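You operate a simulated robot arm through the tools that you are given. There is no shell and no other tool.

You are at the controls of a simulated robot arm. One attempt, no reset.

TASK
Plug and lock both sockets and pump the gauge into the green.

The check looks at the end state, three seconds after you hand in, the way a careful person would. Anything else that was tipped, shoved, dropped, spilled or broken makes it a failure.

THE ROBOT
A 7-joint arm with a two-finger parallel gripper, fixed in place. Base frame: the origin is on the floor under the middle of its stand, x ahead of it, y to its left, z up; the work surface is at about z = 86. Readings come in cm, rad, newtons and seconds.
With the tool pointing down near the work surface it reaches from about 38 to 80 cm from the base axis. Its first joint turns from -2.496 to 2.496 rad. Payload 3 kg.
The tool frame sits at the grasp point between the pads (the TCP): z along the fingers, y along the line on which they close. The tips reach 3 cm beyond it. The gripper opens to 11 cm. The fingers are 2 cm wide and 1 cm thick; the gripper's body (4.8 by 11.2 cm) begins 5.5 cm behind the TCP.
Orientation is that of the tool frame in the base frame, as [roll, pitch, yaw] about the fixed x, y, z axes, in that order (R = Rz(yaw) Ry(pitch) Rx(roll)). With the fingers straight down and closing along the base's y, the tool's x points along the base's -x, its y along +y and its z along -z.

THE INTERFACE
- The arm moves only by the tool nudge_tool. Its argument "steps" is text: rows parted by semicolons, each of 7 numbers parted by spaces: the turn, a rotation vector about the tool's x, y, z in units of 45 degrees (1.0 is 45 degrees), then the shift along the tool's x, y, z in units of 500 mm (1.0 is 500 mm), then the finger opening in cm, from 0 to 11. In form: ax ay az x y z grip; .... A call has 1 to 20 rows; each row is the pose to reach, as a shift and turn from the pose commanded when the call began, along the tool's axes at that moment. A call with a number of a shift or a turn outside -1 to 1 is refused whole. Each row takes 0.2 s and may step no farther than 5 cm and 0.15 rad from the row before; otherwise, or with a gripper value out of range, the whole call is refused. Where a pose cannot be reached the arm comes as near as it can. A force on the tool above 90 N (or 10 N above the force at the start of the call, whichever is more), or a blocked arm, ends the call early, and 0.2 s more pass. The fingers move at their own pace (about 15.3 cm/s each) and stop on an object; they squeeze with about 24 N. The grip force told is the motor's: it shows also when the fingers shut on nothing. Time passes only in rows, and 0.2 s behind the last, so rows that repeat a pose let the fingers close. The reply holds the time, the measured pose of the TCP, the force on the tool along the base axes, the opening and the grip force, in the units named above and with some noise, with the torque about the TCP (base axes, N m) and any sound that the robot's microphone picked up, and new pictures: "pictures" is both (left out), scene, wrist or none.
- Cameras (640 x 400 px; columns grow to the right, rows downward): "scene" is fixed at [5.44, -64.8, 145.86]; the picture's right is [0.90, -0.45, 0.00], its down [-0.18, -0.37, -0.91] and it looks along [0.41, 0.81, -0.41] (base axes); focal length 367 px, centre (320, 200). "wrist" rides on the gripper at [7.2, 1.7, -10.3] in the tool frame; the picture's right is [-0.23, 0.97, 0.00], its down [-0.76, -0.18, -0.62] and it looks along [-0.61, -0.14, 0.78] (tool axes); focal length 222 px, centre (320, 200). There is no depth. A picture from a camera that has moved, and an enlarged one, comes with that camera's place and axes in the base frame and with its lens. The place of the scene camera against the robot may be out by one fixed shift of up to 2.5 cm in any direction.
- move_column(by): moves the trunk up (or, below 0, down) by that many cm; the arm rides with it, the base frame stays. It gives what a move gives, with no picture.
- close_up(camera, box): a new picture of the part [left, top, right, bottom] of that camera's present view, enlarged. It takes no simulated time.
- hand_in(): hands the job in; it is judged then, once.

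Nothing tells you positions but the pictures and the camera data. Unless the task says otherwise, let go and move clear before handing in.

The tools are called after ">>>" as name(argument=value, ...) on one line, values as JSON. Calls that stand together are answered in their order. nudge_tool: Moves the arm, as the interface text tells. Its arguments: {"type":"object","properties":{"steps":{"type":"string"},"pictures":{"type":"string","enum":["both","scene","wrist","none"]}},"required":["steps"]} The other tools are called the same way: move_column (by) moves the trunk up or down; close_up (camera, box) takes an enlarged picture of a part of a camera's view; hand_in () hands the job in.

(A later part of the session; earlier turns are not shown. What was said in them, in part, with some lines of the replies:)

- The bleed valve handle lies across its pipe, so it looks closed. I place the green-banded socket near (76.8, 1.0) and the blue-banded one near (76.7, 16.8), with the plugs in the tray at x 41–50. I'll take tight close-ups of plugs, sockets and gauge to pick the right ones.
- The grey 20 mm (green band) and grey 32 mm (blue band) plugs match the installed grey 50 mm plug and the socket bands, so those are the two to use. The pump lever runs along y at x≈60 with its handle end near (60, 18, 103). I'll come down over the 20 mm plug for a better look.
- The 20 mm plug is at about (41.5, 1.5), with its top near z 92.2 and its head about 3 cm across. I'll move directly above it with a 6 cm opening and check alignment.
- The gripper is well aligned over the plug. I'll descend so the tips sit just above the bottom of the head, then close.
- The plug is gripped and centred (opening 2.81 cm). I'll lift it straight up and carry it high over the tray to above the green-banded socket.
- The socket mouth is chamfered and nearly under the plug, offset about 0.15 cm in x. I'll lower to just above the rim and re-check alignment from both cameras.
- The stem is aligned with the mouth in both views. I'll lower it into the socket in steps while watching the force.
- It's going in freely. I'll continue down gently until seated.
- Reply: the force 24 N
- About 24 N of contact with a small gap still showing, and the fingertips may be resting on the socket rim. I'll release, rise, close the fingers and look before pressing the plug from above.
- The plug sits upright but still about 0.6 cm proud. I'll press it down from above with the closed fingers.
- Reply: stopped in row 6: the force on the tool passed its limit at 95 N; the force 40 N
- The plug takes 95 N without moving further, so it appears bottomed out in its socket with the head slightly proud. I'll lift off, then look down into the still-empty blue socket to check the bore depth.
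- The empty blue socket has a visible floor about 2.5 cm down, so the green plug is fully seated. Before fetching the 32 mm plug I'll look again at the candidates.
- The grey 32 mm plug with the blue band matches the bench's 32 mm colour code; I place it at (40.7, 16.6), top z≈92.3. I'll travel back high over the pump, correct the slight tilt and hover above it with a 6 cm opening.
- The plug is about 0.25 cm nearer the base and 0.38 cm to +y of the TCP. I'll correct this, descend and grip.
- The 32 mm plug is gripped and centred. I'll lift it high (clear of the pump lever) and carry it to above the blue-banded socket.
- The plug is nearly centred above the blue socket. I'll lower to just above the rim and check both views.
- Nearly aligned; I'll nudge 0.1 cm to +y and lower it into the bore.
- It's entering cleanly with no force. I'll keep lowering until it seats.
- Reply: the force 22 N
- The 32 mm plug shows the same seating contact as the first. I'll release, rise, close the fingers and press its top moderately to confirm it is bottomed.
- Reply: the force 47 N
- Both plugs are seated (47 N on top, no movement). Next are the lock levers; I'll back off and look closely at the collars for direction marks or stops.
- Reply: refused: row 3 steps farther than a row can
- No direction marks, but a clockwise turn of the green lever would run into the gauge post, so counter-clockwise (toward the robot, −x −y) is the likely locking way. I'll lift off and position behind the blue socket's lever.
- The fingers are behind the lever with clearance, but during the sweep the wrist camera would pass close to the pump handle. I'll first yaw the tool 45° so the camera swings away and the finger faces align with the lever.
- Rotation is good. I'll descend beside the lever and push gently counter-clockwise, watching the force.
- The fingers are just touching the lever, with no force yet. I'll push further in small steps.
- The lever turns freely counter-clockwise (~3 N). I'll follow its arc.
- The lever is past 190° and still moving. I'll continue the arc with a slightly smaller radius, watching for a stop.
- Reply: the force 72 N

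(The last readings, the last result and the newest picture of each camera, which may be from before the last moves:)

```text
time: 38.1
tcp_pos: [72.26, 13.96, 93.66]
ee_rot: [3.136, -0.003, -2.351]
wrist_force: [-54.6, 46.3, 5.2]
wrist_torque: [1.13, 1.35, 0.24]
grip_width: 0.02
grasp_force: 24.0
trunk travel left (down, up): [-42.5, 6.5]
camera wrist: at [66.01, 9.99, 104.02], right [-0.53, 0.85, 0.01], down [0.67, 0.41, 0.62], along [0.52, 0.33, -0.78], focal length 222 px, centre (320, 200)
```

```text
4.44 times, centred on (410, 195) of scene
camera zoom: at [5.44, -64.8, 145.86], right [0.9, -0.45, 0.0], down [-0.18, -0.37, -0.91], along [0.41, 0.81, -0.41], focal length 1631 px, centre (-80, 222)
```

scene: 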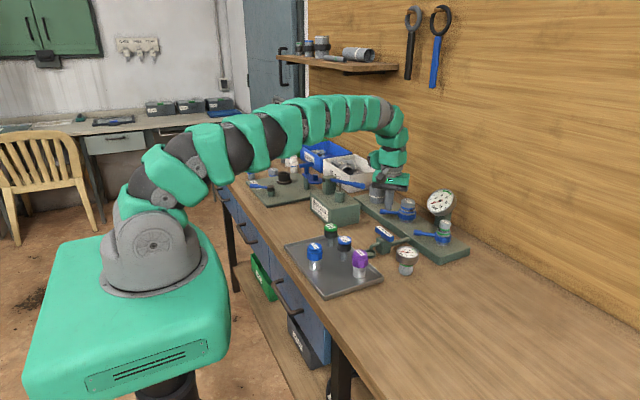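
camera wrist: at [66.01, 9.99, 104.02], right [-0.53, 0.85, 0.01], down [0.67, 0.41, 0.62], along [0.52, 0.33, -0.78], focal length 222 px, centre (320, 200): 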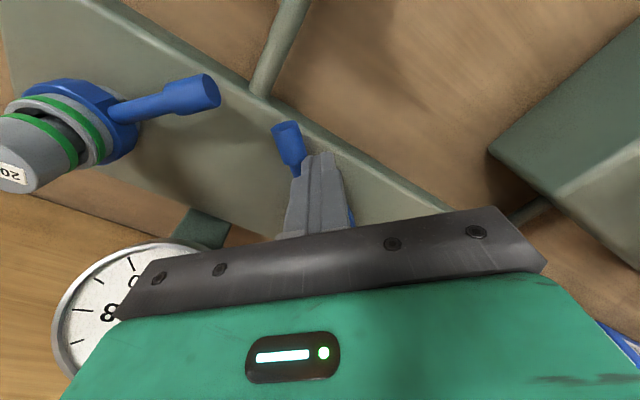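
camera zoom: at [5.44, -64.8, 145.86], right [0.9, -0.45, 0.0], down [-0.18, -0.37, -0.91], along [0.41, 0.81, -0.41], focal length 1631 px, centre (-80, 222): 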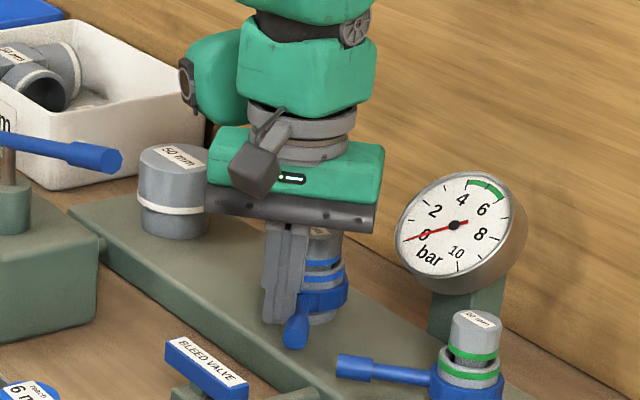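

The lever hit a firm stop after about 90°, so the blue socket is locked. I'll back off, rise, and move to the matching spot behind the green socket's lever.

>>> nudge_tool(steps="0 0 0 0 0.02 0 0; 0 0 0 0 0.04 0 0; 0 0 0 0 0.04 -0.08 0; 0 0 0 0 0.04 -0.168 0; 0 0 0 0.02 -0.03 -0.168 0; 0 0 0 0.0536 -0.1096 -0.168 0; 0 0 0 0.0536 -0.1096 -0.1 0; 0 0 0 0.0536 -0.1096 -0.1 0", pictures="both")

>>> close_up(camera="scene", box=[370, 160, 480, 260])

>>> close_up(camera="wrist", box=[160, 40, 400, 200])

```text
time: 39.9
tcp_pos: [75.16, 7.53, 98.6]
ee_rot: [-3.141, 0.0, -2.356]
wrist_force: [-0.8, -0.3, 0.1]
wrist_torque: [0.01, 0.02, 0.0]
grip_width: 0.0
grasp_force: 23.9
trunk travel left (down, up): [-42.5, 6.5]
camera wrist: at [68.74, 3.58, 108.92], right [-0.53, 0.85, 0.0], down [0.66, 0.41, 0.62], along [0.53, 0.33, -0.78], focal length 222 px, centre (320, 200)
```

scene: 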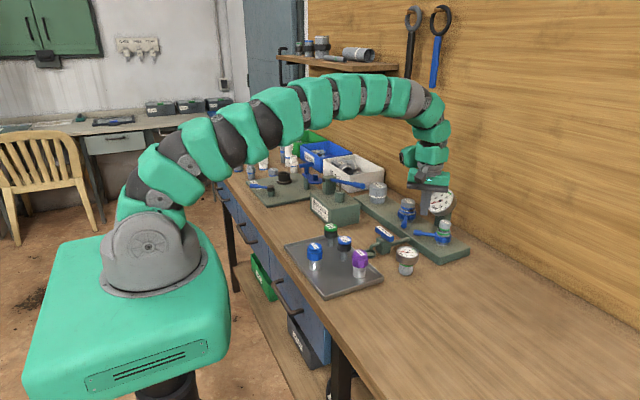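
wrist: 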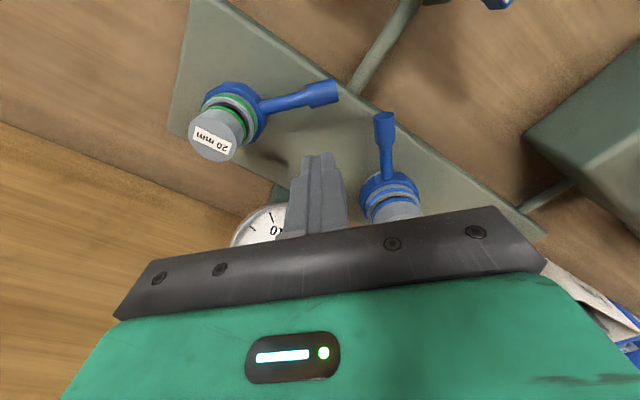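

```text
4.00 times, centred on (425, 210) of scene
camera zoom: at [5.44, -64.8, 145.86], right [0.9, -0.45, 0.0], down [-0.18, -0.37, -0.91], along [0.41, 0.81, -0.41], focal length 1468 px, centre (-100, 160)
```

zoom: 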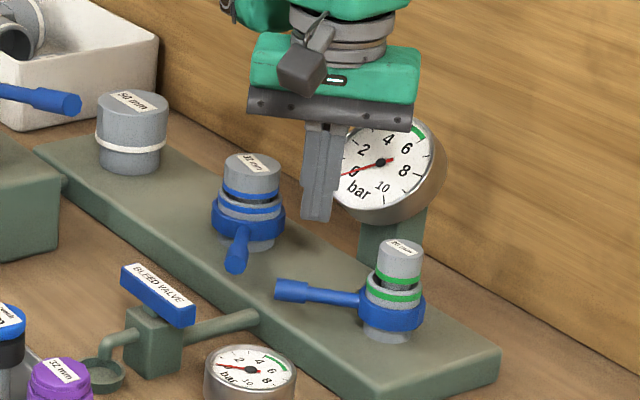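

```text
2.50 times, centred on (280, 120) of wrist
camera zoom: at [68.74, 3.58, 108.92], right [-0.53, 0.85, 0.0], down [0.66, 0.41, 0.62], along [0.53, 0.33, -0.78], focal length 555 px, centre (420, 400)
```

zoom: 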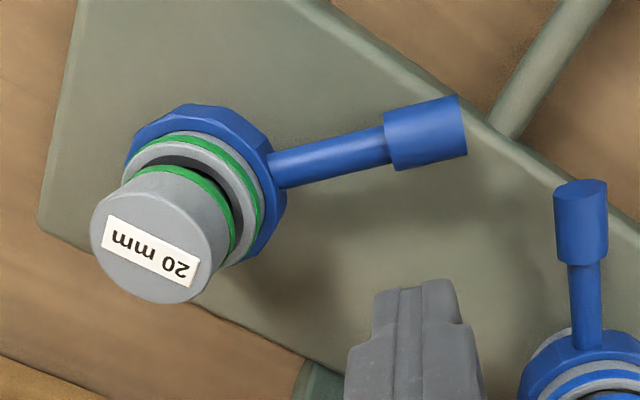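

The green lever is in the same starting position. I'll descend behind it and push along the first half of its arc.

>>> nudge_tool(steps="0 0 0 0 0 0.05 0; 0 0 0 0 0 0.1 0; 0 0 0 0 0 0.102 0; 0 0 0 0.0267 0.0078 0.102 0; 0 0 0 0.042 0.011 0.102 0; 0 0 0 0.0578 0.0146 0.102 0; 0 0 0 0.0735 0.0145 0.102 0; 0 0 0 0.0889 0.014 0.102 0", pictures="wrist")

>>> close_up(camera="scene", box=[370, 160, 480, 260])

```text
time: 41.7
tcp_pos: [71.18, 4.9, 93.56]
ee_rot: [3.14, -0.001, -2.356]
wrist_force: [0.2, 0.3, 0.1]
wrist_torque: [-0.02, -0.02, -0.01]
grip_width: 0.01
grasp_force: 24.0
trunk travel left (down, up): [-42.5, 6.5]
camera wrist: at [64.9, 0.91, 103.94], right [-0.53, 0.85, 0.0], down [0.66, 0.41, 0.62], along [0.53, 0.33, -0.78], focal length 222 px, centre (320, 200)
```

wrist: 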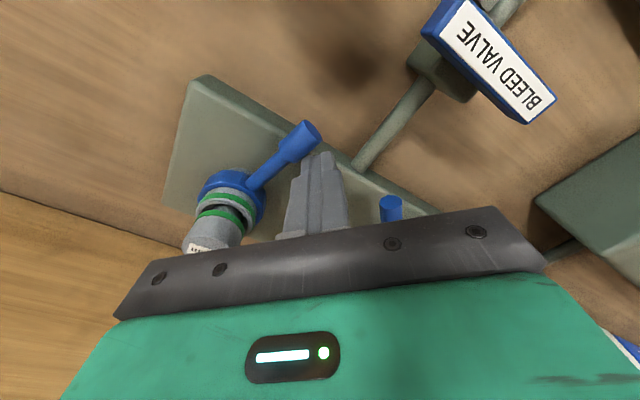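

```text
4.00 times, centred on (425, 210) of scene
camera zoom: at [5.44, -64.8, 145.86], right [0.9, -0.45, 0.0], down [-0.18, -0.37, -0.91], along [0.41, 0.81, -0.41], focal length 1468 px, centre (-100, 160)
```

zoom: 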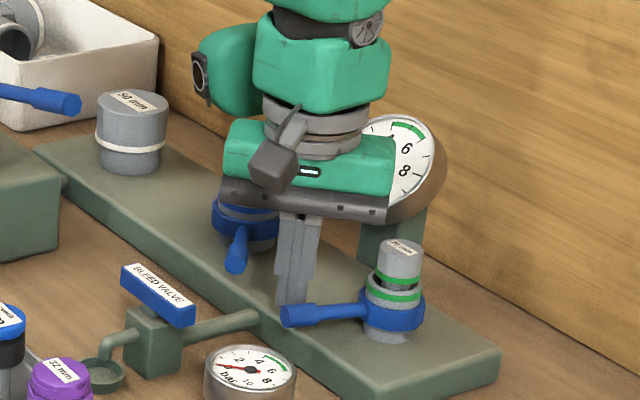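

The green lever is turning freely. I'll continue the arc toward its stop.

>>> nudge_tool(steps="0 0 0 0.0163 -0.0045 0 0; 0 0 0 0.0326 -0.0096 0 0; 0 0 0 0.048 -0.019 0 0; 0 0 0 0.0631 -0.0291 0 0; 0 0 0 0.076 -0.043 0 0; 0 0 0 0.0877 -0.0588 0 0; 0 0 0 0.0945 -0.0725 0 0", pictures="wrist")

>>> close_up(camera="scene", box=[370, 160, 480, 260])

```text
time: 43.3
tcp_pos: [70.47, -1.06, 93.52]
ee_rot: [-3.141, 0.0, -2.354]
wrist_force: [-0.6, -0.2, -0.3]
wrist_torque: [0.01, 0.01, -0.04]
grip_width: 0.0
grasp_force: 23.9
trunk travel left (down, up): [-42.5, 6.5]
camera wrist: at [64.12, -4.96, 103.92], right [-0.53, 0.85, 0.0], down [0.66, 0.41, 0.62], along [0.53, 0.33, -0.78], focal length 222 px, centre (320, 200)
```

wrist: 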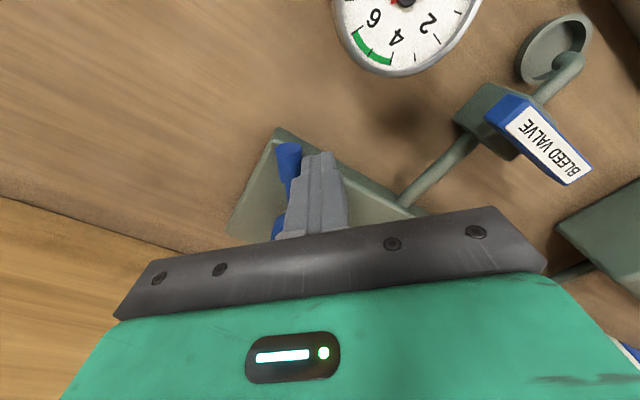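

```text
4.00 times, centred on (425, 210) of scene
camera zoom: at [5.44, -64.8, 145.86], right [0.9, -0.45, 0.0], down [-0.18, -0.37, -0.91], along [0.41, 0.81, -0.41], focal length 1468 px, centre (-100, 160)
```

zoom: 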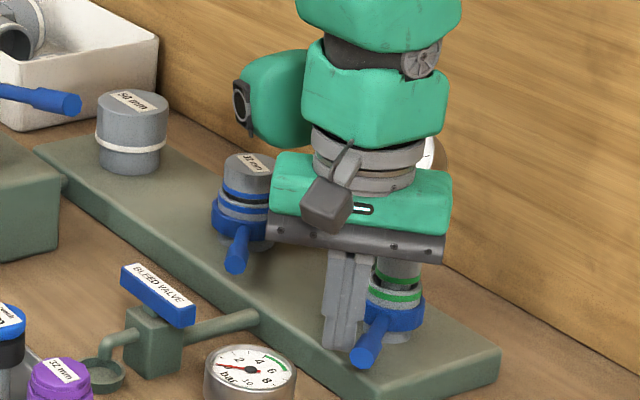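

>>> nudge_tool(steps="0 0 0 0.0061 -0.0136 0 0; 0 0 0 0.0087 -0.0225 0 0; 0 0 0 0.0113 -0.0313 0 0; 0 0 0 0.0115 -0.036 0 0", pictures="wrist")

>>> close_up(camera="scene", box=[370, 160, 480, 260])

```text
time: 44.3
tcp_pos: [71.15, -2.46, 93.61]
ee_rot: [3.137, 0.002, -2.354]
wrist_force: [-9.4, 16.7, 3.2]
wrist_torque: [0.42, 0.19, 0.05]
grip_width: 0.01
grasp_force: 23.9
trunk travel left (down, up): [-42.5, 6.5]
camera wrist: at [64.9, -6.43, 103.91], right [-0.53, 0.85, 0.0], down [0.66, 0.41, 0.62], along [0.53, 0.33, -0.78], focal length 222 px, centre (320, 200)
```

wrist: 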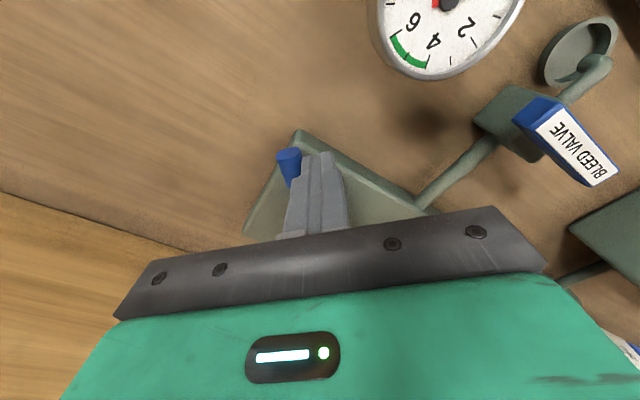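

```text
4.00 times, centred on (425, 210) of scene
camera zoom: at [5.44, -64.8, 145.86], right [0.9, -0.45, 0.0], down [-0.18, -0.37, -0.91], along [0.41, 0.81, -0.41], focal length 1468 px, centre (-100, 160)
```

zoom: 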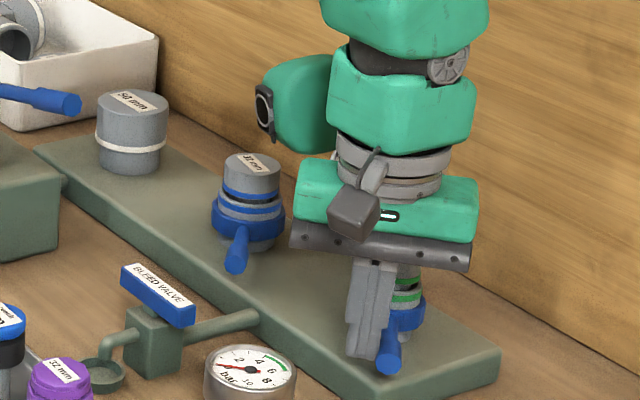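

Force is rising near the stop. I'll push a bit more to confirm it's fully home.

>>> nudge_tool(steps="0 0 0 0 -0.006 0 0; 0 0 0 0 -0.012 0 0; 0 0 0 0 -0.012 0 0", pictures="none")

```text
time: 45.1
tcp_pos: [71.29, -2.6, 93.56]
ee_rot: [3.136, -0.003, -2.354]
wrist_force: [-44.0, 46.4, -5.1]
wrist_torque: [1.15, 1.1, 0.24]
grip_width: 0.0
grasp_force: 24.2
trunk travel left (down, up): [-42.5, 6.5]
```

Both levers are firmly at their stops, so both sockets are locked. I'll back away, rise, and go above the pump handle.

>>> nudge_tool(steps="0 0 0 0 0.02 0 0; 0 0 0 0 0.045 0 0; 0 0 0 0 0.045 -0.09 0; 0 0 0 0 0.045 -0.18 0; 0 0 0 0 0.045 -0.27 0; 0 0 0 0 0.08 -0.329 0; 0 0 0 -0.03 0.16 -0.329 0; 0 0 0 -0.06 0.24 -0.329 0; 0 0 0 -0.1 0.32 -0.329 0; 0 0 0 -0.13 0.4 -0.329 0; 0 0 0 -0.157 0.4839 -0.329 3; 0 0 0 -0.157 0.4839 -0.329 5", pictures="both")

>>> close_up(camera="scene", box=[370, 160, 480, 260])

```text
time: 47.7
tcp_pos: [60.21, 19.38, 110.03]
ee_rot: [3.14, -0.002, -2.358]
wrist_force: [0.6, 0.5, 0.0]
wrist_torque: [-0.04, -0.03, -0.01]
grip_width: 5.0
grasp_force: 0.0
trunk travel left (down, up): [-42.5, 6.5]
camera wrist: at [53.88, 15.46, 120.34], right [-0.53, 0.85, 0.0], down [0.67, 0.41, 0.62], along [0.53, 0.33, -0.78], focal length 222 px, centre (320, 200)
```

scene: 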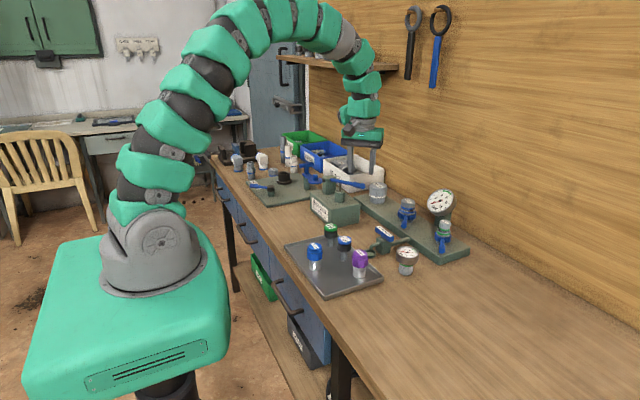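
wrist: 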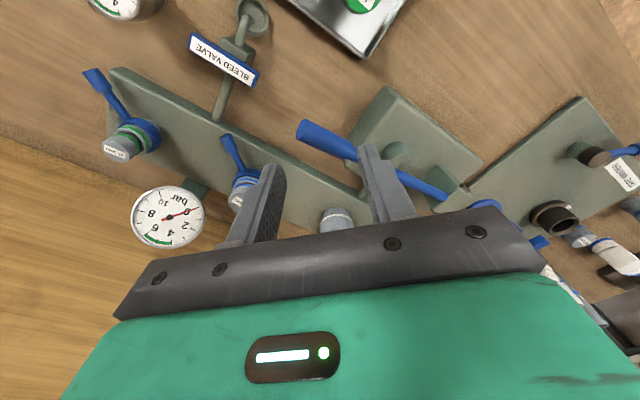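

```text
4.00 times, centred on (425, 210) of scene
camera zoom: at [5.44, -64.8, 145.86], right [0.9, -0.45, 0.0], down [-0.18, -0.37, -0.91], along [0.41, 0.81, -0.41], focal length 1468 px, centre (-100, 160)
```

zoom: 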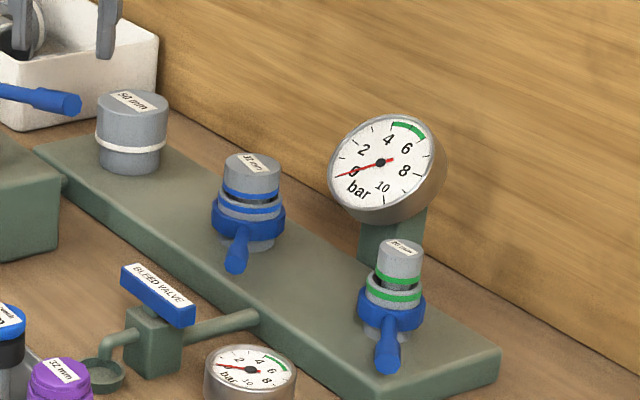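

Both levers are in the locked position and both plugs are in. I'll rotate the tool another 45° so the fingers close across the pump handle.

>>> nudge_tool(steps="0 0 -0.17 0 0 0 5; 0 0 -0.34 0 0 0 5; 0 0 -0.51 0 0 0 5; 0 0 -0.68 0 0 0 5; 0 0 -0.85 0 0 0 5; 0 0 -1 0 0 0 5; 0 0 -1 0 0 0 5", pictures="both")

>>> close_up(camera="scene", box=[290, 120, 410, 230])

>>> close_up(camera="wrist", box=[220, 40, 420, 220])

```text
time: 49.3
tcp_pos: [60.21, 19.63, 110.13]
ee_rot: [3.141, -0.001, -1.569]
wrist_force: [0.5, 0.0, -0.5]
wrist_torque: [0.0, 0.01, -0.02]
grip_width: 5.03
grasp_force: 0.1
trunk travel left (down, up): [-42.5, 6.5]
camera wrist: at [58.53, 12.26, 120.37], right [-0.97, 0.22, 0.0], down [0.18, 0.76, 0.62], along [0.14, 0.61, -0.78], focal length 222 px, centre (320, 200)
```

scene: 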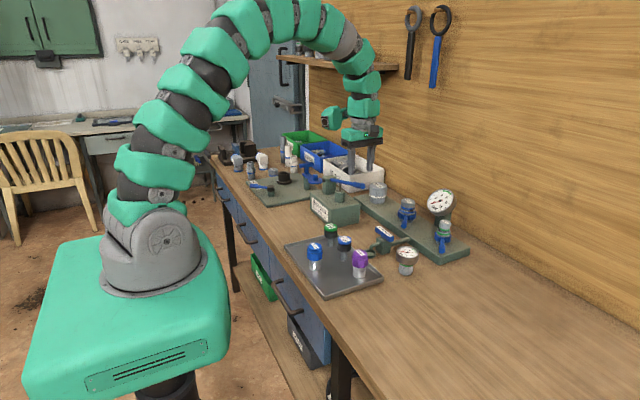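
wrist: 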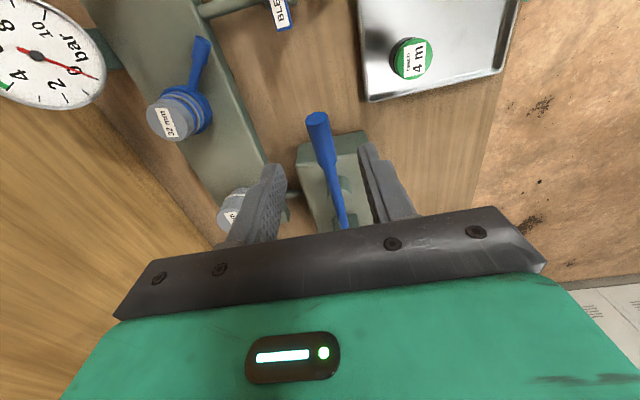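

```text
3.64 times, centred on (350, 175) of scene
camera zoom: at [5.44, -64.8, 145.86], right [0.9, -0.45, 0.0], down [-0.18, -0.37, -0.91], along [0.41, 0.81, -0.41], focal length 1334 px, centre (211, 291)
```

zoom: 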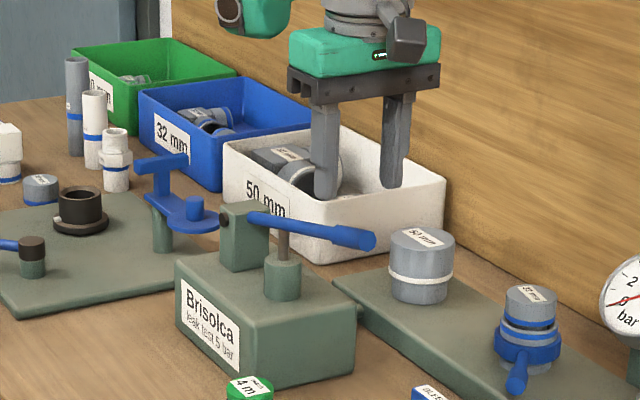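

```text
2.22 times, centred on (320, 130) of wrist
camera zoom: at [58.53, 12.26, 120.37], right [-0.97, 0.22, 0.0], down [0.18, 0.76, 0.62], along [0.14, 0.61, -0.78], focal length 494 px, centre (320, 356)
```

zoom: 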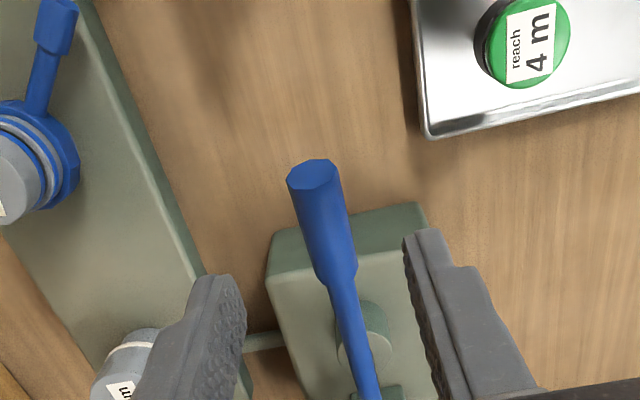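

The handle is centred between the fingers, with its thick end at about (60.1, 20, 102.9). I'll descend around it and grip.

>>> nudge_tool(steps="0 0 0 -0.006 0 0.05 5; 0 0 0 -0.006 0 0.1 5; 0 0 0 -0.006 0 0.144 5; 0 0 0 -0.006 0 0.144 5; 0 0 0 -0.006 0 0.144 0; 0 0 0 -0.006 0 0.144 0; 0 0 0 -0.006 0 0.144 0", pictures="both")

>>> close_up(camera="scene", box=[290, 120, 410, 230])

>>> close_up(camera="wrist", box=[220, 80, 420, 240])

```text
time: 50.9
tcp_pos: [60.03, 19.77, 102.83]
ee_rot: [3.139, 0.0, -1.57]
wrist_force: [-11.8, 0.8, -5.9]
wrist_torque: [-0.95, -0.01, -0.03]
grip_width: 1.78
grasp_force: 45.3
trunk travel left (down, up): [-42.5, 6.5]
camera wrist: at [58.39, 12.52, 113.18], right [-0.97, 0.23, 0.0], down [0.18, 0.76, 0.62], along [0.14, 0.61, -0.78], focal length 222 px, centre (320, 200)
```

scene: 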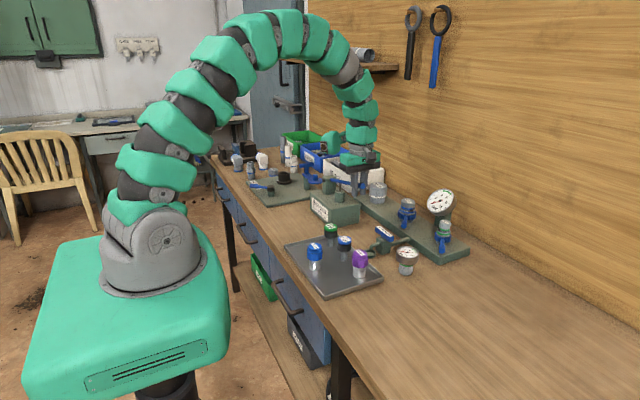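
wrist: 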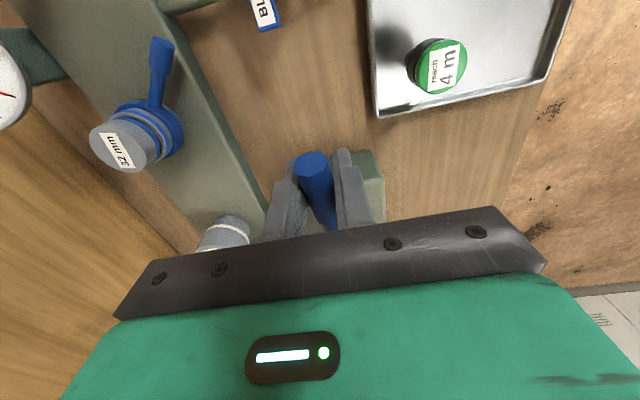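

```text
3.64 times, centred on (350, 175) of scene
camera zoom: at [5.44, -64.8, 145.86], right [0.9, -0.45, 0.0], down [-0.18, -0.37, -0.91], along [0.41, 0.81, -0.41], focal length 1334 px, centre (211, 291)
```

zoom: 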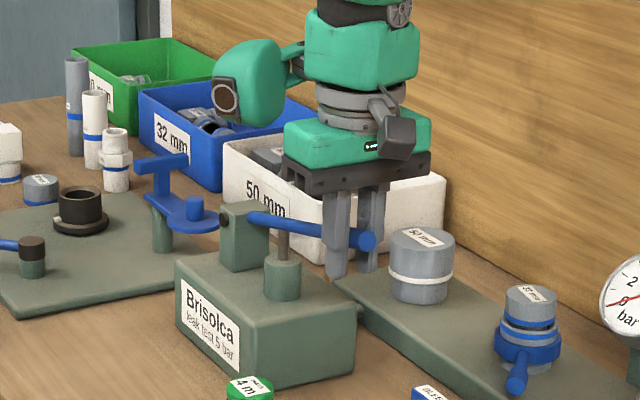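

```text
2.50 times, centred on (320, 160) of wrist
camera zoom: at [58.39, 12.52, 113.18], right [-0.97, 0.23, 0.0], down [0.18, 0.76, 0.62], along [0.14, 0.61, -0.78], focal length 555 px, centre (320, 300)
```

zoom: 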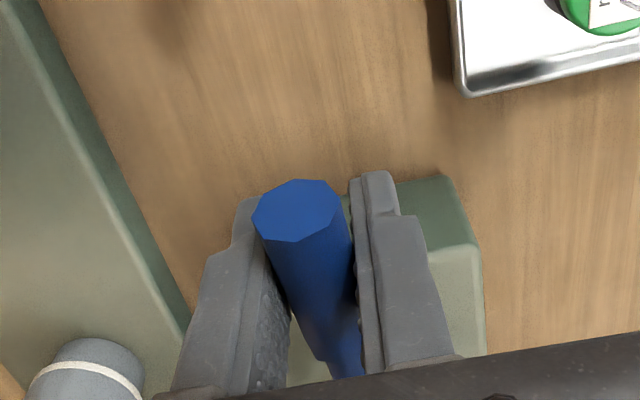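

The handle is gripped, with a small sideways load I'll relieve. Now I'll begin a slow first down-stroke to feel the resistance and range.

>>> nudge_tool(steps="0 0 0 0 0.003 0 0; 0 0 0 0.004 0.003 0.02 0; 0 0 0 0.0068 0.003 0.0418 0; 0 0 0 0.008 0.003 0.062 0; 0 0 0 0.0088 0.003 0.0814 0", pictures="scene")

>>> close_up(camera="scene", box=[290, 120, 410, 230])

>>> close_up(camera="scene", box=[420, 180, 465, 225])

```text
time: 52.1
tcp_pos: [59.97, 19.28, 98.88]
ee_rot: [3.141, 0.003, -1.572]
wrist_force: [-7.3, -6.8, 10.2]
wrist_torque: [1.22, 0.01, -0.07]
grip_width: 1.77
grasp_force: 45.1
trunk travel left (down, up): [-42.5, 6.5]
```

scene: 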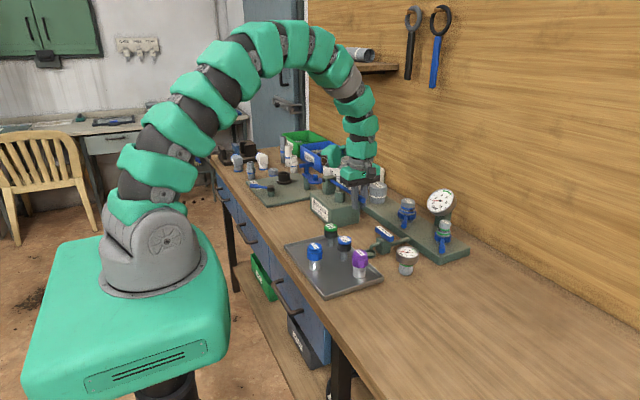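

```text
3.64 times, centred on (350, 175) of scene
camera zoom: at [5.44, -64.8, 145.86], right [0.9, -0.45, 0.0], down [-0.18, -0.37, -0.91], along [0.41, 0.81, -0.41], focal length 1334 px, centre (211, 291)
```

zoom: 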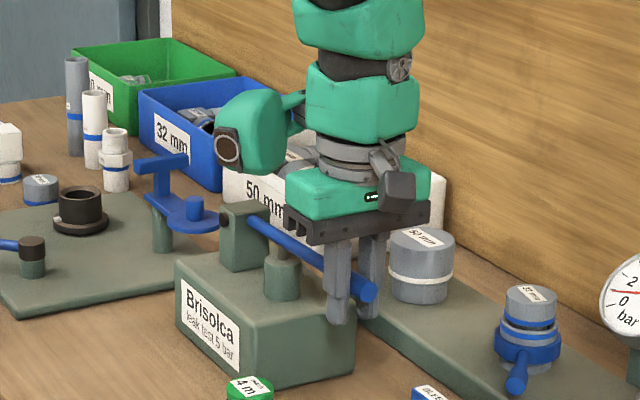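

```text
8.89 times, centred on (442, 202) of scene
camera zoom: at [5.44, -64.8, 145.86], right [0.9, -0.45, 0.0], down [-0.18, -0.37, -0.91], along [0.41, 0.81, -0.41], focal length 3262 px, centre (-769, 178)
```

zoom: 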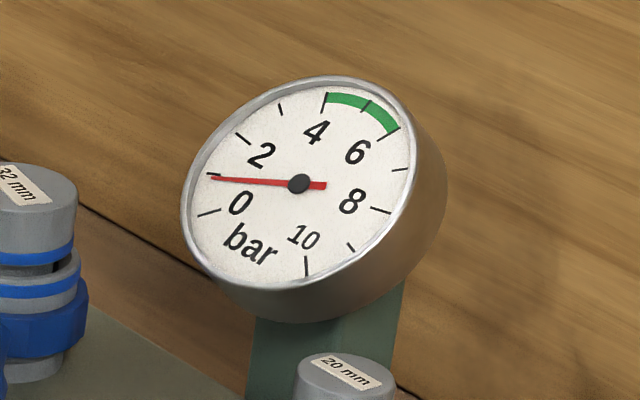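

The needle moved to about 1 bar; the green zone is 4–6 bar. I'll continue the down-stroke to find its end.

>>> nudge_tool(steps="0 0 0 0 0 0.012 0; 0 0 0 -0.001 0 0.024 0; 0 0 0 -0.002 0 0.036 0; 0 0 0 -0.003 0 0.048 0", pictures="scene")

>>> close_up(camera="scene", box=[290, 120, 410, 230])

>>> close_up(camera="scene", box=[420, 180, 465, 225])

```text
time: 53.1
tcp_pos: [60.01, 19.5, 96.66]
ee_rot: [-3.134, 0.002, -1.57]
wrist_force: [-0.7, -6.9, 42.8]
wrist_torque: [0.08, 0.05, -0.07]
grip_width: 1.76
grasp_force: 45.0
trunk travel left (down, up): [-42.5, 6.5]
```

scene: 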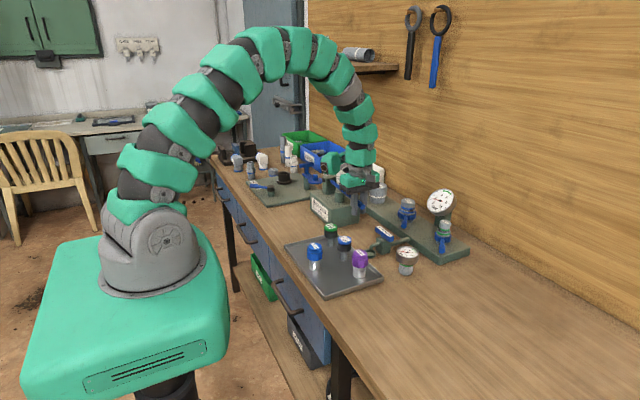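

```text
3.64 times, centred on (350, 175) of scene
camera zoom: at [5.44, -64.8, 145.86], right [0.9, -0.45, 0.0], down [-0.18, -0.37, -0.91], along [0.41, 0.81, -0.41], focal length 1334 px, centre (211, 291)
```

zoom: 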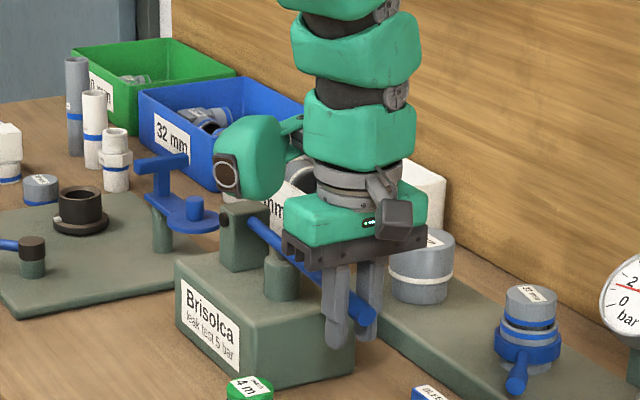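

```text
8.89 times, centred on (442, 202) of scene
camera zoom: at [5.44, -64.8, 145.86], right [0.9, -0.45, 0.0], down [-0.18, -0.37, -0.91], along [0.41, 0.81, -0.41], focal length 3262 px, centre (-769, 178)
```

zoom: 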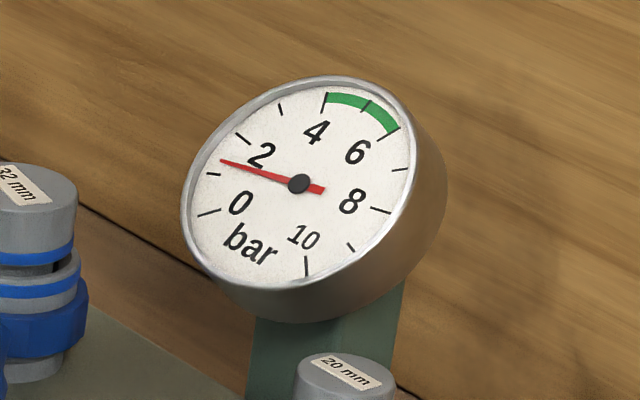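

About 1.4 bar after a full stroke, with the lower stop at z≈96.7. I'll raise the handle fully and check that the pressure holds.

>>> nudge_tool(steps="0 0 0 0.001 0 -0.02 0; 0 0 0 0.003 0 -0.048 0; 0 0 0 0.0025 0 -0.07 0; 0 0 0 0.001 0 -0.09 0; 0 0 0 -0.002 0 -0.11 0; 0 0 0 -0.0058 0 -0.127 0; 0 0 0 -0.0058 0 -0.127 0", pictures="scene")

>>> close_up(camera="scene", box=[290, 120, 410, 230])

>>> close_up(camera="scene", box=[420, 180, 465, 225])

```text
time: 54.7
tcp_pos: [59.96, 19.7, 102.48]
ee_rot: [3.136, 0.0, -1.571]
wrist_force: [-1.7, 5.0, -20.4]
wrist_torque: [-0.62, 0.06, -0.11]
grip_width: 1.75
grasp_force: 44.7
trunk travel left (down, up): [-42.5, 6.5]
```

scene: 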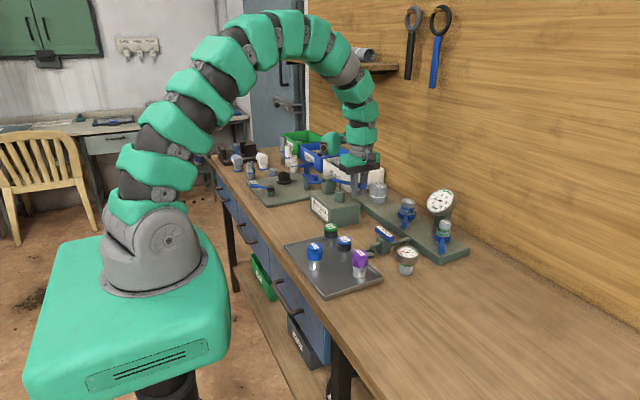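

```text
3.64 times, centred on (350, 175) of scene
camera zoom: at [5.44, -64.8, 145.86], right [0.9, -0.45, 0.0], down [-0.18, -0.37, -0.91], along [0.41, 0.81, -0.41], focal length 1334 px, centre (211, 291)
```

zoom: 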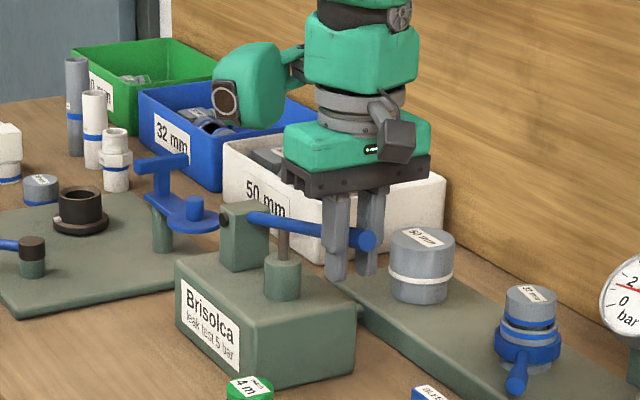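

```text
8.89 times, centred on (442, 202) of scene
camera zoom: at [5.44, -64.8, 145.86], right [0.9, -0.45, 0.0], down [-0.18, -0.37, -0.91], along [0.41, 0.81, -0.41], focal length 3262 px, centre (-769, 178)
```

zoom: 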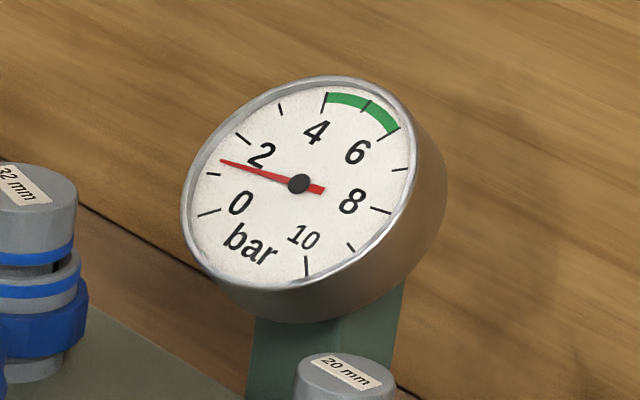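

Pressure holds at ~1.45 bar. I'll do two more strokes (down, up, down) and read the gauge.

>>> nudge_tool(steps="0 0 0 0.0038 0 0.017 0; 0 0 0 0.0068 0 0.037 0; 0 0 0 0.0083 0 0.057 0; 0 0 0 0.0088 0 0.079 0; 0 0 0 0.0078 0 0.1 0; 0 0 0 0.0058 0 0.122 0; 0 0 0 0.0078 0 0.1 0; 0 0 0 0.0088 0 0.079 0; 0 0 0 0.0083 0 0.057 0; 0 0 0 0.0068 0 0.037 0; 0 0 0 0.0038 0 0.017 0; 0 0 0 0 0 0.002 0", pictures="scene")

>>> close_up(camera="scene", box=[420, 180, 465, 225])

>>> close_up(camera="scene", box=[290, 120, 410, 230])

```text
time: 57.3
tcp_pos: [60.04, 19.92, 102.37]
ee_rot: [3.138, -0.001, -1.57]
wrist_force: [2.2, 11.0, -17.4]
wrist_torque: [-0.36, 0.02, -0.06]
grip_width: 1.77
grasp_force: 44.7
trunk travel left (down, up): [-42.5, 6.5]
```

scene: 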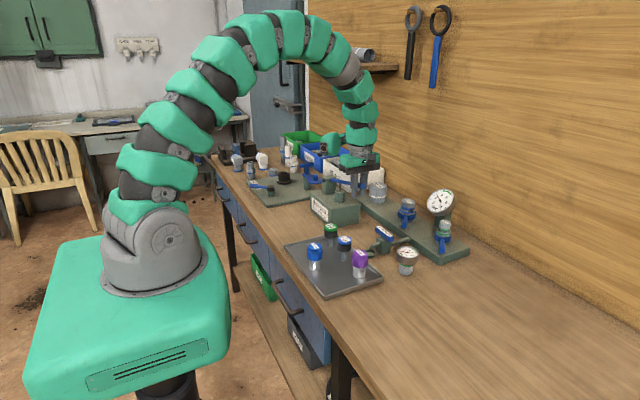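

```text
8.89 times, centred on (442, 202) of scene
camera zoom: at [5.44, -64.8, 145.86], right [0.9, -0.45, 0.0], down [-0.18, -0.37, -0.91], along [0.41, 0.81, -0.41], focal length 3262 px, centre (-769, 178)
```

zoom: 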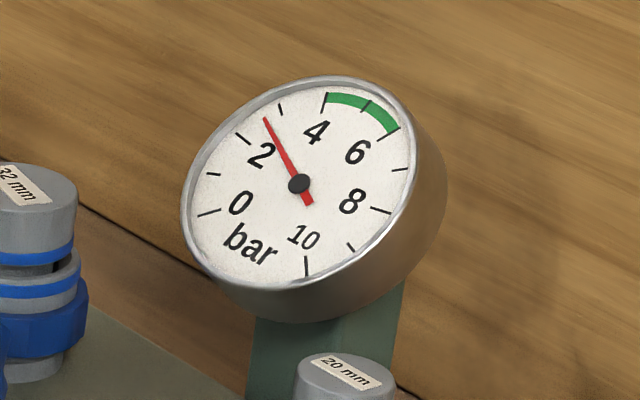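

```text
3.64 times, centred on (350, 175) of scene
camera zoom: at [5.44, -64.8, 145.86], right [0.9, -0.45, 0.0], down [-0.18, -0.37, -0.91], along [0.41, 0.81, -0.41], focal length 1334 px, centre (211, 291)
```

zoom: 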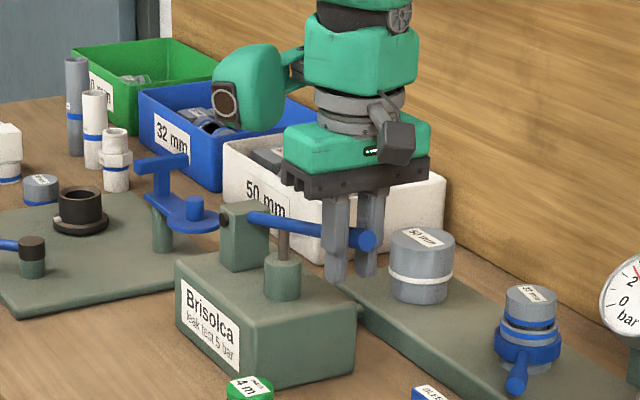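

Now about 2.7 bar after the second stroke. One more full stroke, then check.

>>> nudge_tool(steps="0 0 0 0.0038 0 0.017 0; 0 0 0 0.0068 0 0.037 0; 0 0 0 0.0083 0 0.057 0; 0 0 0 0.0088 0 0.079 0; 0 0 0 0.0078 0 0.1 0; 0 0 0 0.0058 0 0.122 0; 0 0 0 0.0078 0 0.1 0; 0 0 0 0.0088 0 0.079 0; 0 0 0 0.0083 0 0.057 0; 0 0 0 0.0068 0 0.037 0; 0 0 0 0.0038 0 0.017 0; 0 0 0 0 0 0 0", pictures="scene")

>>> close_up(camera="scene", box=[420, 180, 465, 225])

```text
time: 59.9
tcp_pos: [60.04, 19.74, 102.13]
ee_rot: [3.135, 0.0, -1.568]
wrist_force: [-4.6, 9.3, -34.3]
wrist_torque: [-0.64, -0.12, -0.17]
grip_width: 1.78
grasp_force: 44.9
trunk travel left (down, up): [-42.5, 6.5]
```

scene: 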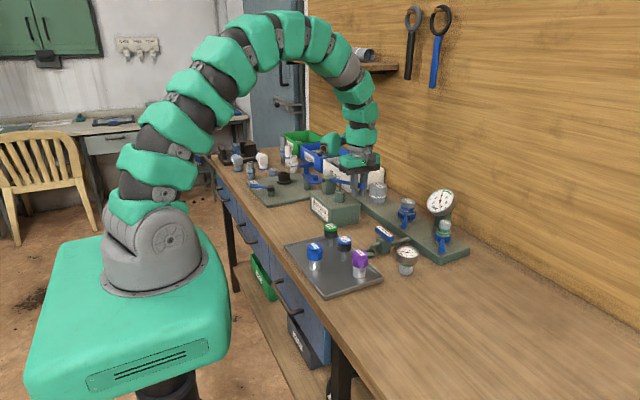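

```text
8.89 times, centred on (442, 202) of scene
camera zoom: at [5.44, -64.8, 145.86], right [0.9, -0.45, 0.0], down [-0.18, -0.37, -0.91], along [0.41, 0.81, -0.41], focal length 3262 px, centre (-769, 178)
```

zoom: 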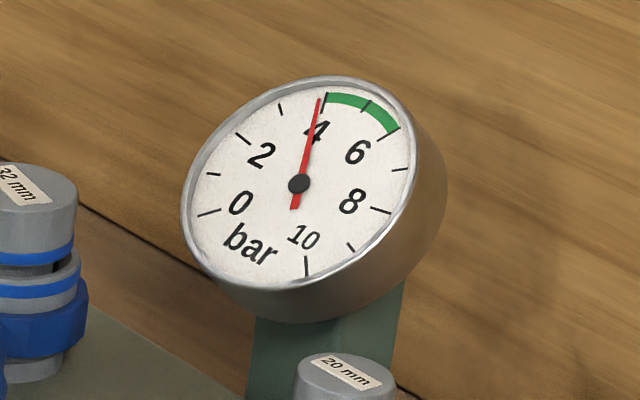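

About 3.9 bar, just below the green. One more down-stroke should bring it to around 5 bar.

>>> nudge_tool(steps="0 0 0 0.0038 0 0.017 0; 0 0 0 0.0068 0 0.037 0; 0 0 0 0.0083 0 0.057 0; 0 0 0 0.0088 0 0.079 0; 0 0 0 0.0078 0 0.1 0; 0 0 0 0.0062 0 0.117 0; 0 0 0 0.0062 0 0.117 0", pictures="scene")

>>> close_up(camera="scene", box=[420, 180, 465, 225])

>>> close_up(camera="scene", box=[290, 120, 410, 230])

```text
time: 61.5
tcp_pos: [60.04, 19.37, 96.69]
ee_rot: [3.139, 0.001, -1.57]
wrist_force: [3.3, -23.3, 5.4]
wrist_torque: [0.69, -0.03, -0.01]
grip_width: 1.8
grasp_force: 44.9
trunk travel left (down, up): [-42.5, 6.5]
```

scene: 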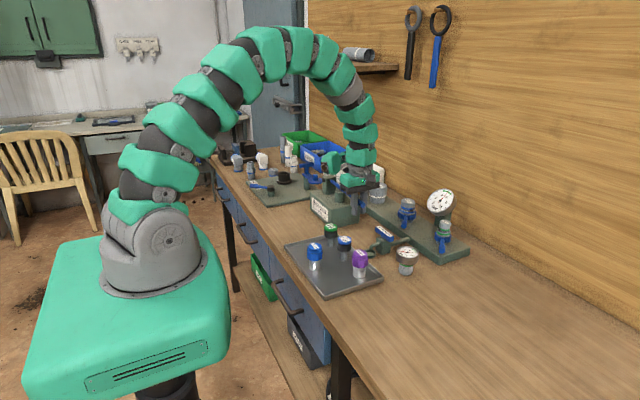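

```text
8.89 times, centred on (442, 202) of scene
camera zoom: at [5.44, -64.8, 145.86], right [0.9, -0.45, 0.0], down [-0.18, -0.37, -0.91], along [0.41, 0.81, -0.41], focal length 3262 px, centre (-769, 178)
```

zoom: 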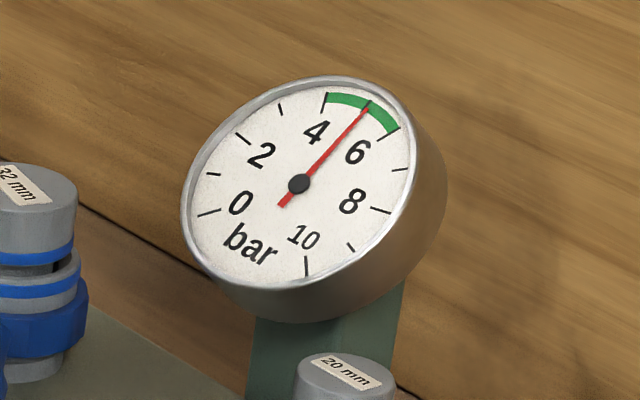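

```text
3.64 times, centred on (350, 175) of scene
camera zoom: at [5.44, -64.8, 145.86], right [0.9, -0.45, 0.0], down [-0.18, -0.37, -0.91], along [0.41, 0.81, -0.41], focal length 1334 px, centre (211, 291)
```

zoom: 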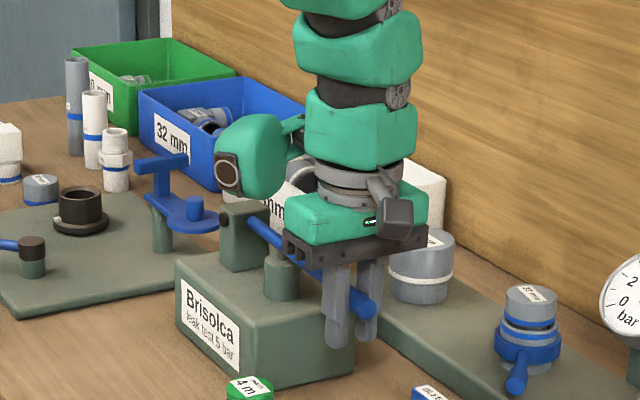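

The gauge reads 5 bar, mid-green. I'll release the handle at the bottom of its stroke, rise straight up and re-check.

>>> nudge_tool(steps="0 0 0 0.0062 0 0 5; 0 0 0 0.0062 0 0 5; 0 0 0 0.0062 0 0 5; 0 0 0 0.0062 0 -0.06 5; 0 0 0 0.0062 0 -0.14 5; 0 0 0 0.0062 0 -0.22 5; 0 0 0 0.0062 0 -0.3 5; 0 0 0 0.0062 0 -0.36 5", pictures="both")

>>> close_up(camera="scene", box=[420, 180, 465, 225])

>>> close_up(camera="scene", box=[290, 120, 410, 230])

```text
time: 63.3
tcp_pos: [60.25, 19.21, 114.68]
ee_rot: [-3.141, 0.001, -1.568]
wrist_force: [0.7, -0.2, 0.3]
wrist_torque: [-0.02, -0.03, 0.0]
grip_width: 5.0
grasp_force: 0.1
trunk travel left (down, up): [-42.5, 6.5]
camera wrist: at [58.58, 11.96, 125.1], right [-0.97, 0.23, 0.0], down [0.18, 0.76, 0.62], along [0.14, 0.61, -0.78], focal length 222 px, centre (320, 200)
```

scene: 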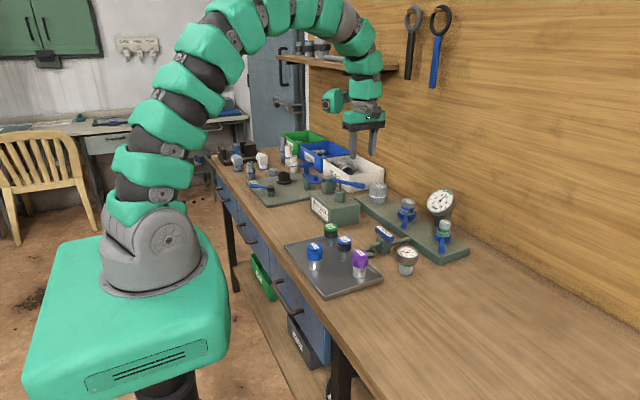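
wrist: 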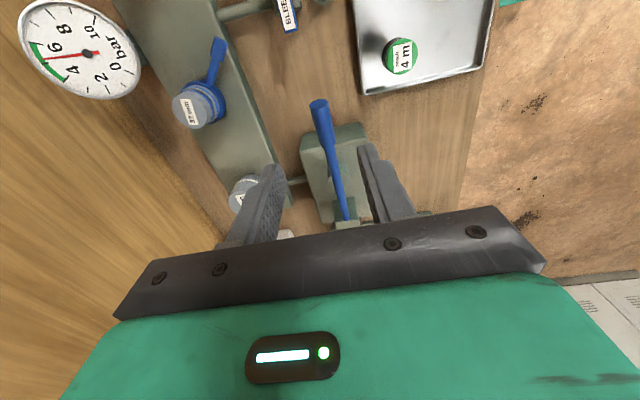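

```text
8.89 times, centred on (442, 202) of scene
camera zoom: at [5.44, -64.8, 145.86], right [0.9, -0.45, 0.0], down [-0.18, -0.37, -0.91], along [0.41, 0.81, -0.41], focal length 3262 px, centre (-769, 178)
```

zoom: 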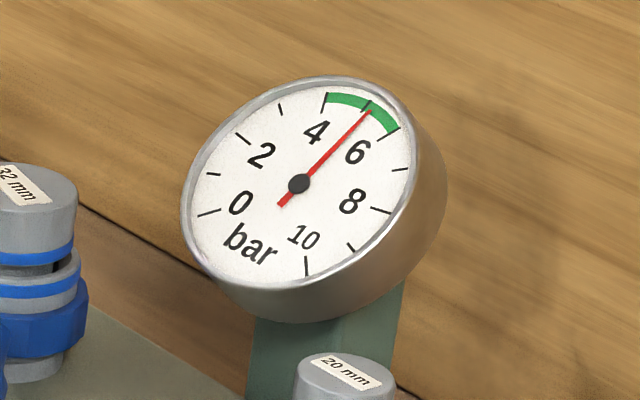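

```text
3.64 times, centred on (350, 175) of scene
camera zoom: at [5.44, -64.8, 145.86], right [0.9, -0.45, 0.0], down [-0.18, -0.37, -0.91], along [0.41, 0.81, -0.41], focal length 1334 px, centre (211, 291)
```

zoom: 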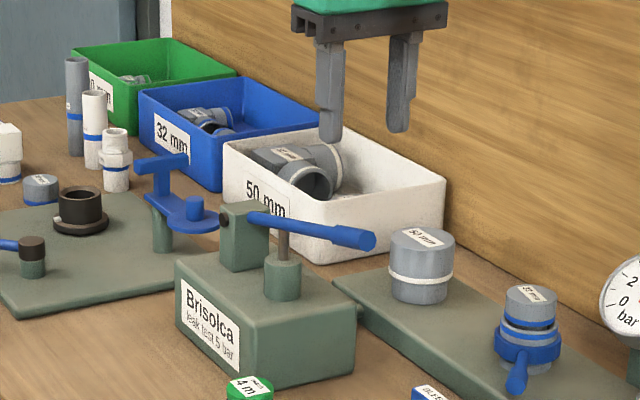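

The handle sprang back up by itself and the gauge holds at 5 bar. I'll move clear, wait a few seconds and verify everything once more.

>>> nudge_tool(steps="0 0 0 0 0 -0.08 5; 0 0 0 0 0.05 -0.14 5; 0 0 0 0.05 0.12 -0.14 5; 0 0 0 0.12 0.16 -0.14 5; 0 0 0 0.2 0.2 -0.14 5; 0 0 0 0.28 0.2 -0.14 5; 0 0 0 0.28 0.2 -0.14 5; 0 0 0 0.28 0.2 -0.14 5; 0 0 0 0.28 0.2 -0.14 5; 0 0 0 0.28 0.2 -0.14 5; 0 0 0 0.28 0.2 -0.14 5; 0 0 0 0.28 0.2 -0.14 5; 0 0 0 0.28 0.2 -0.14 5; 0 0 0 0.28 0.2 -0.14 5; 0 0 0 0.28 0.2 -0.14 5; 0 0 0 0.28 0.2 -0.14 5; 0 0 0 0.28 0.2 -0.14 5; 0 0 0 0.28 0.2 -0.14 5", pictures="both")

>>> close_up(camera="scene", box=[390, 175, 480, 260])

>>> close_up(camera="scene", box=[280, 200, 420, 300])

>>> close_up(camera="scene", box=[420, 180, 465, 225])

```text
time: 67.1
tcp_pos: [50.0, 5.29, 121.84]
ee_rot: [-3.141, 0.001, -1.57]
wrist_force: [-0.1, 0.2, -0.1]
wrist_torque: [-0.01, 0.0, 0.0]
grip_width: 4.99
grasp_force: 0.2
trunk travel left (down, up): [-42.5, 6.5]
camera wrist: at [48.35, -1.99, 132.13], right [-0.97, 0.23, 0.0], down [0.18, 0.76, 0.62], along [0.14, 0.61, -0.78], focal length 222 px, centre (320, 200)
```

scene: 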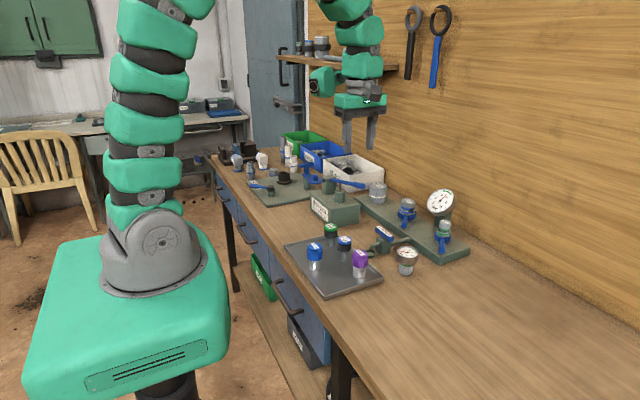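
wrist: 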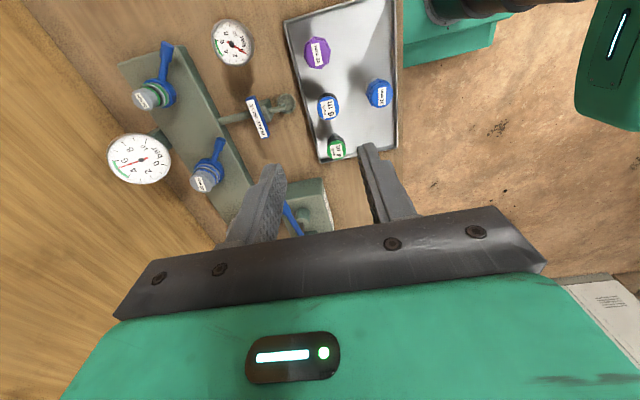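

```text
4.71 times, centred on (435, 218) of scene
camera zoom: at [5.44, -64.8, 145.86], right [0.9, -0.45, 0.0], down [-0.18, -0.37, -0.91], along [0.41, 0.81, -0.41], focal length 1727 px, centre (-221, 118)
```

zoom: 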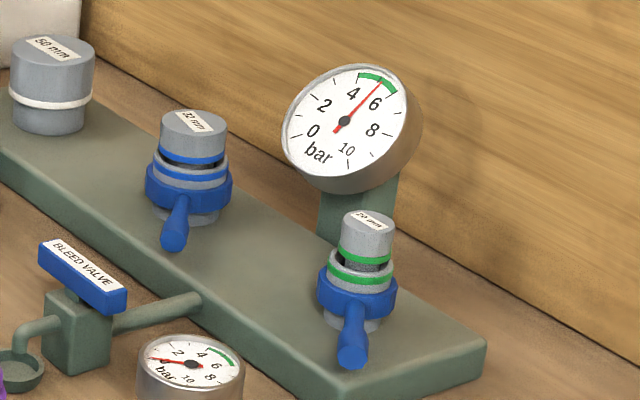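

```text
4.00 times, centred on (350, 250) of scene
camera zoom: at [5.44, -64.8, 145.86], right [0.9, -0.45, 0.0], down [-0.18, -0.37, -0.91], along [0.41, 0.81, -0.41], focal length 1468 px, centre (200, 0)
```

zoom: 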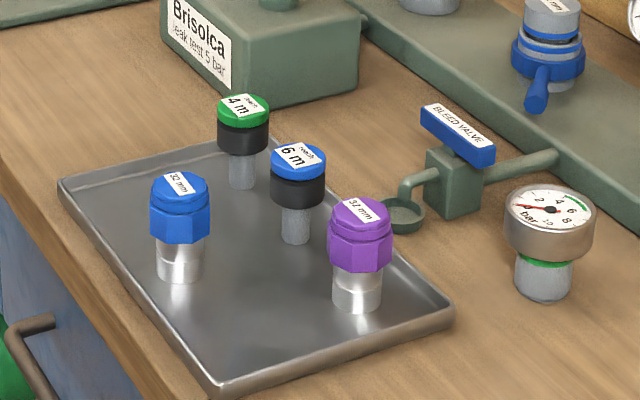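

```text
8.89 times, centred on (442, 202) of scene
camera zoom: at [5.44, -64.8, 145.86], right [0.9, -0.45, 0.0], down [-0.18, -0.37, -0.91], along [0.41, 0.81, -0.41], focal length 3262 px, centre (-769, 178)
```

zoom: 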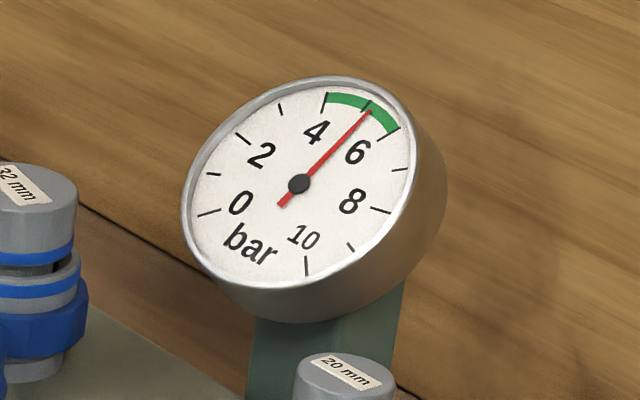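

Both matching plugs are seated and both levers are at their locked stops. The gauge has held steady at 5 bar in mid-green for several seconds. Nothing else has moved and the arm is clear, so I'm handing in.

>>> hand_in()

```text
The job is handed in.
```

Both sockets are plugged and locked, and the gauge reads about 5 bar, in the middle of its 4–6 bar green zone. I've handed the job in but haven't been told the result.

- **Plugs:** I used the grey 20 mm plug (green band) and the grey 32 mm plug (blue band), which match the bands on their sockets. Both are pushed to the bottom. A small gap shows under each head because the stems are longer than the bores.
- **Locks:** Both levers turned about 90° toward the robot and came up against a firm stop.
- **Pressure:** It took four strokes. After I let go, the handle sprang back up and the needle stayed steady for about four seconds.

The bleed valve was already closed and I left it that way. The rest of the tray and bench looked undisturbed in the last pictures, and the arm is clear of the work with the gripper open.
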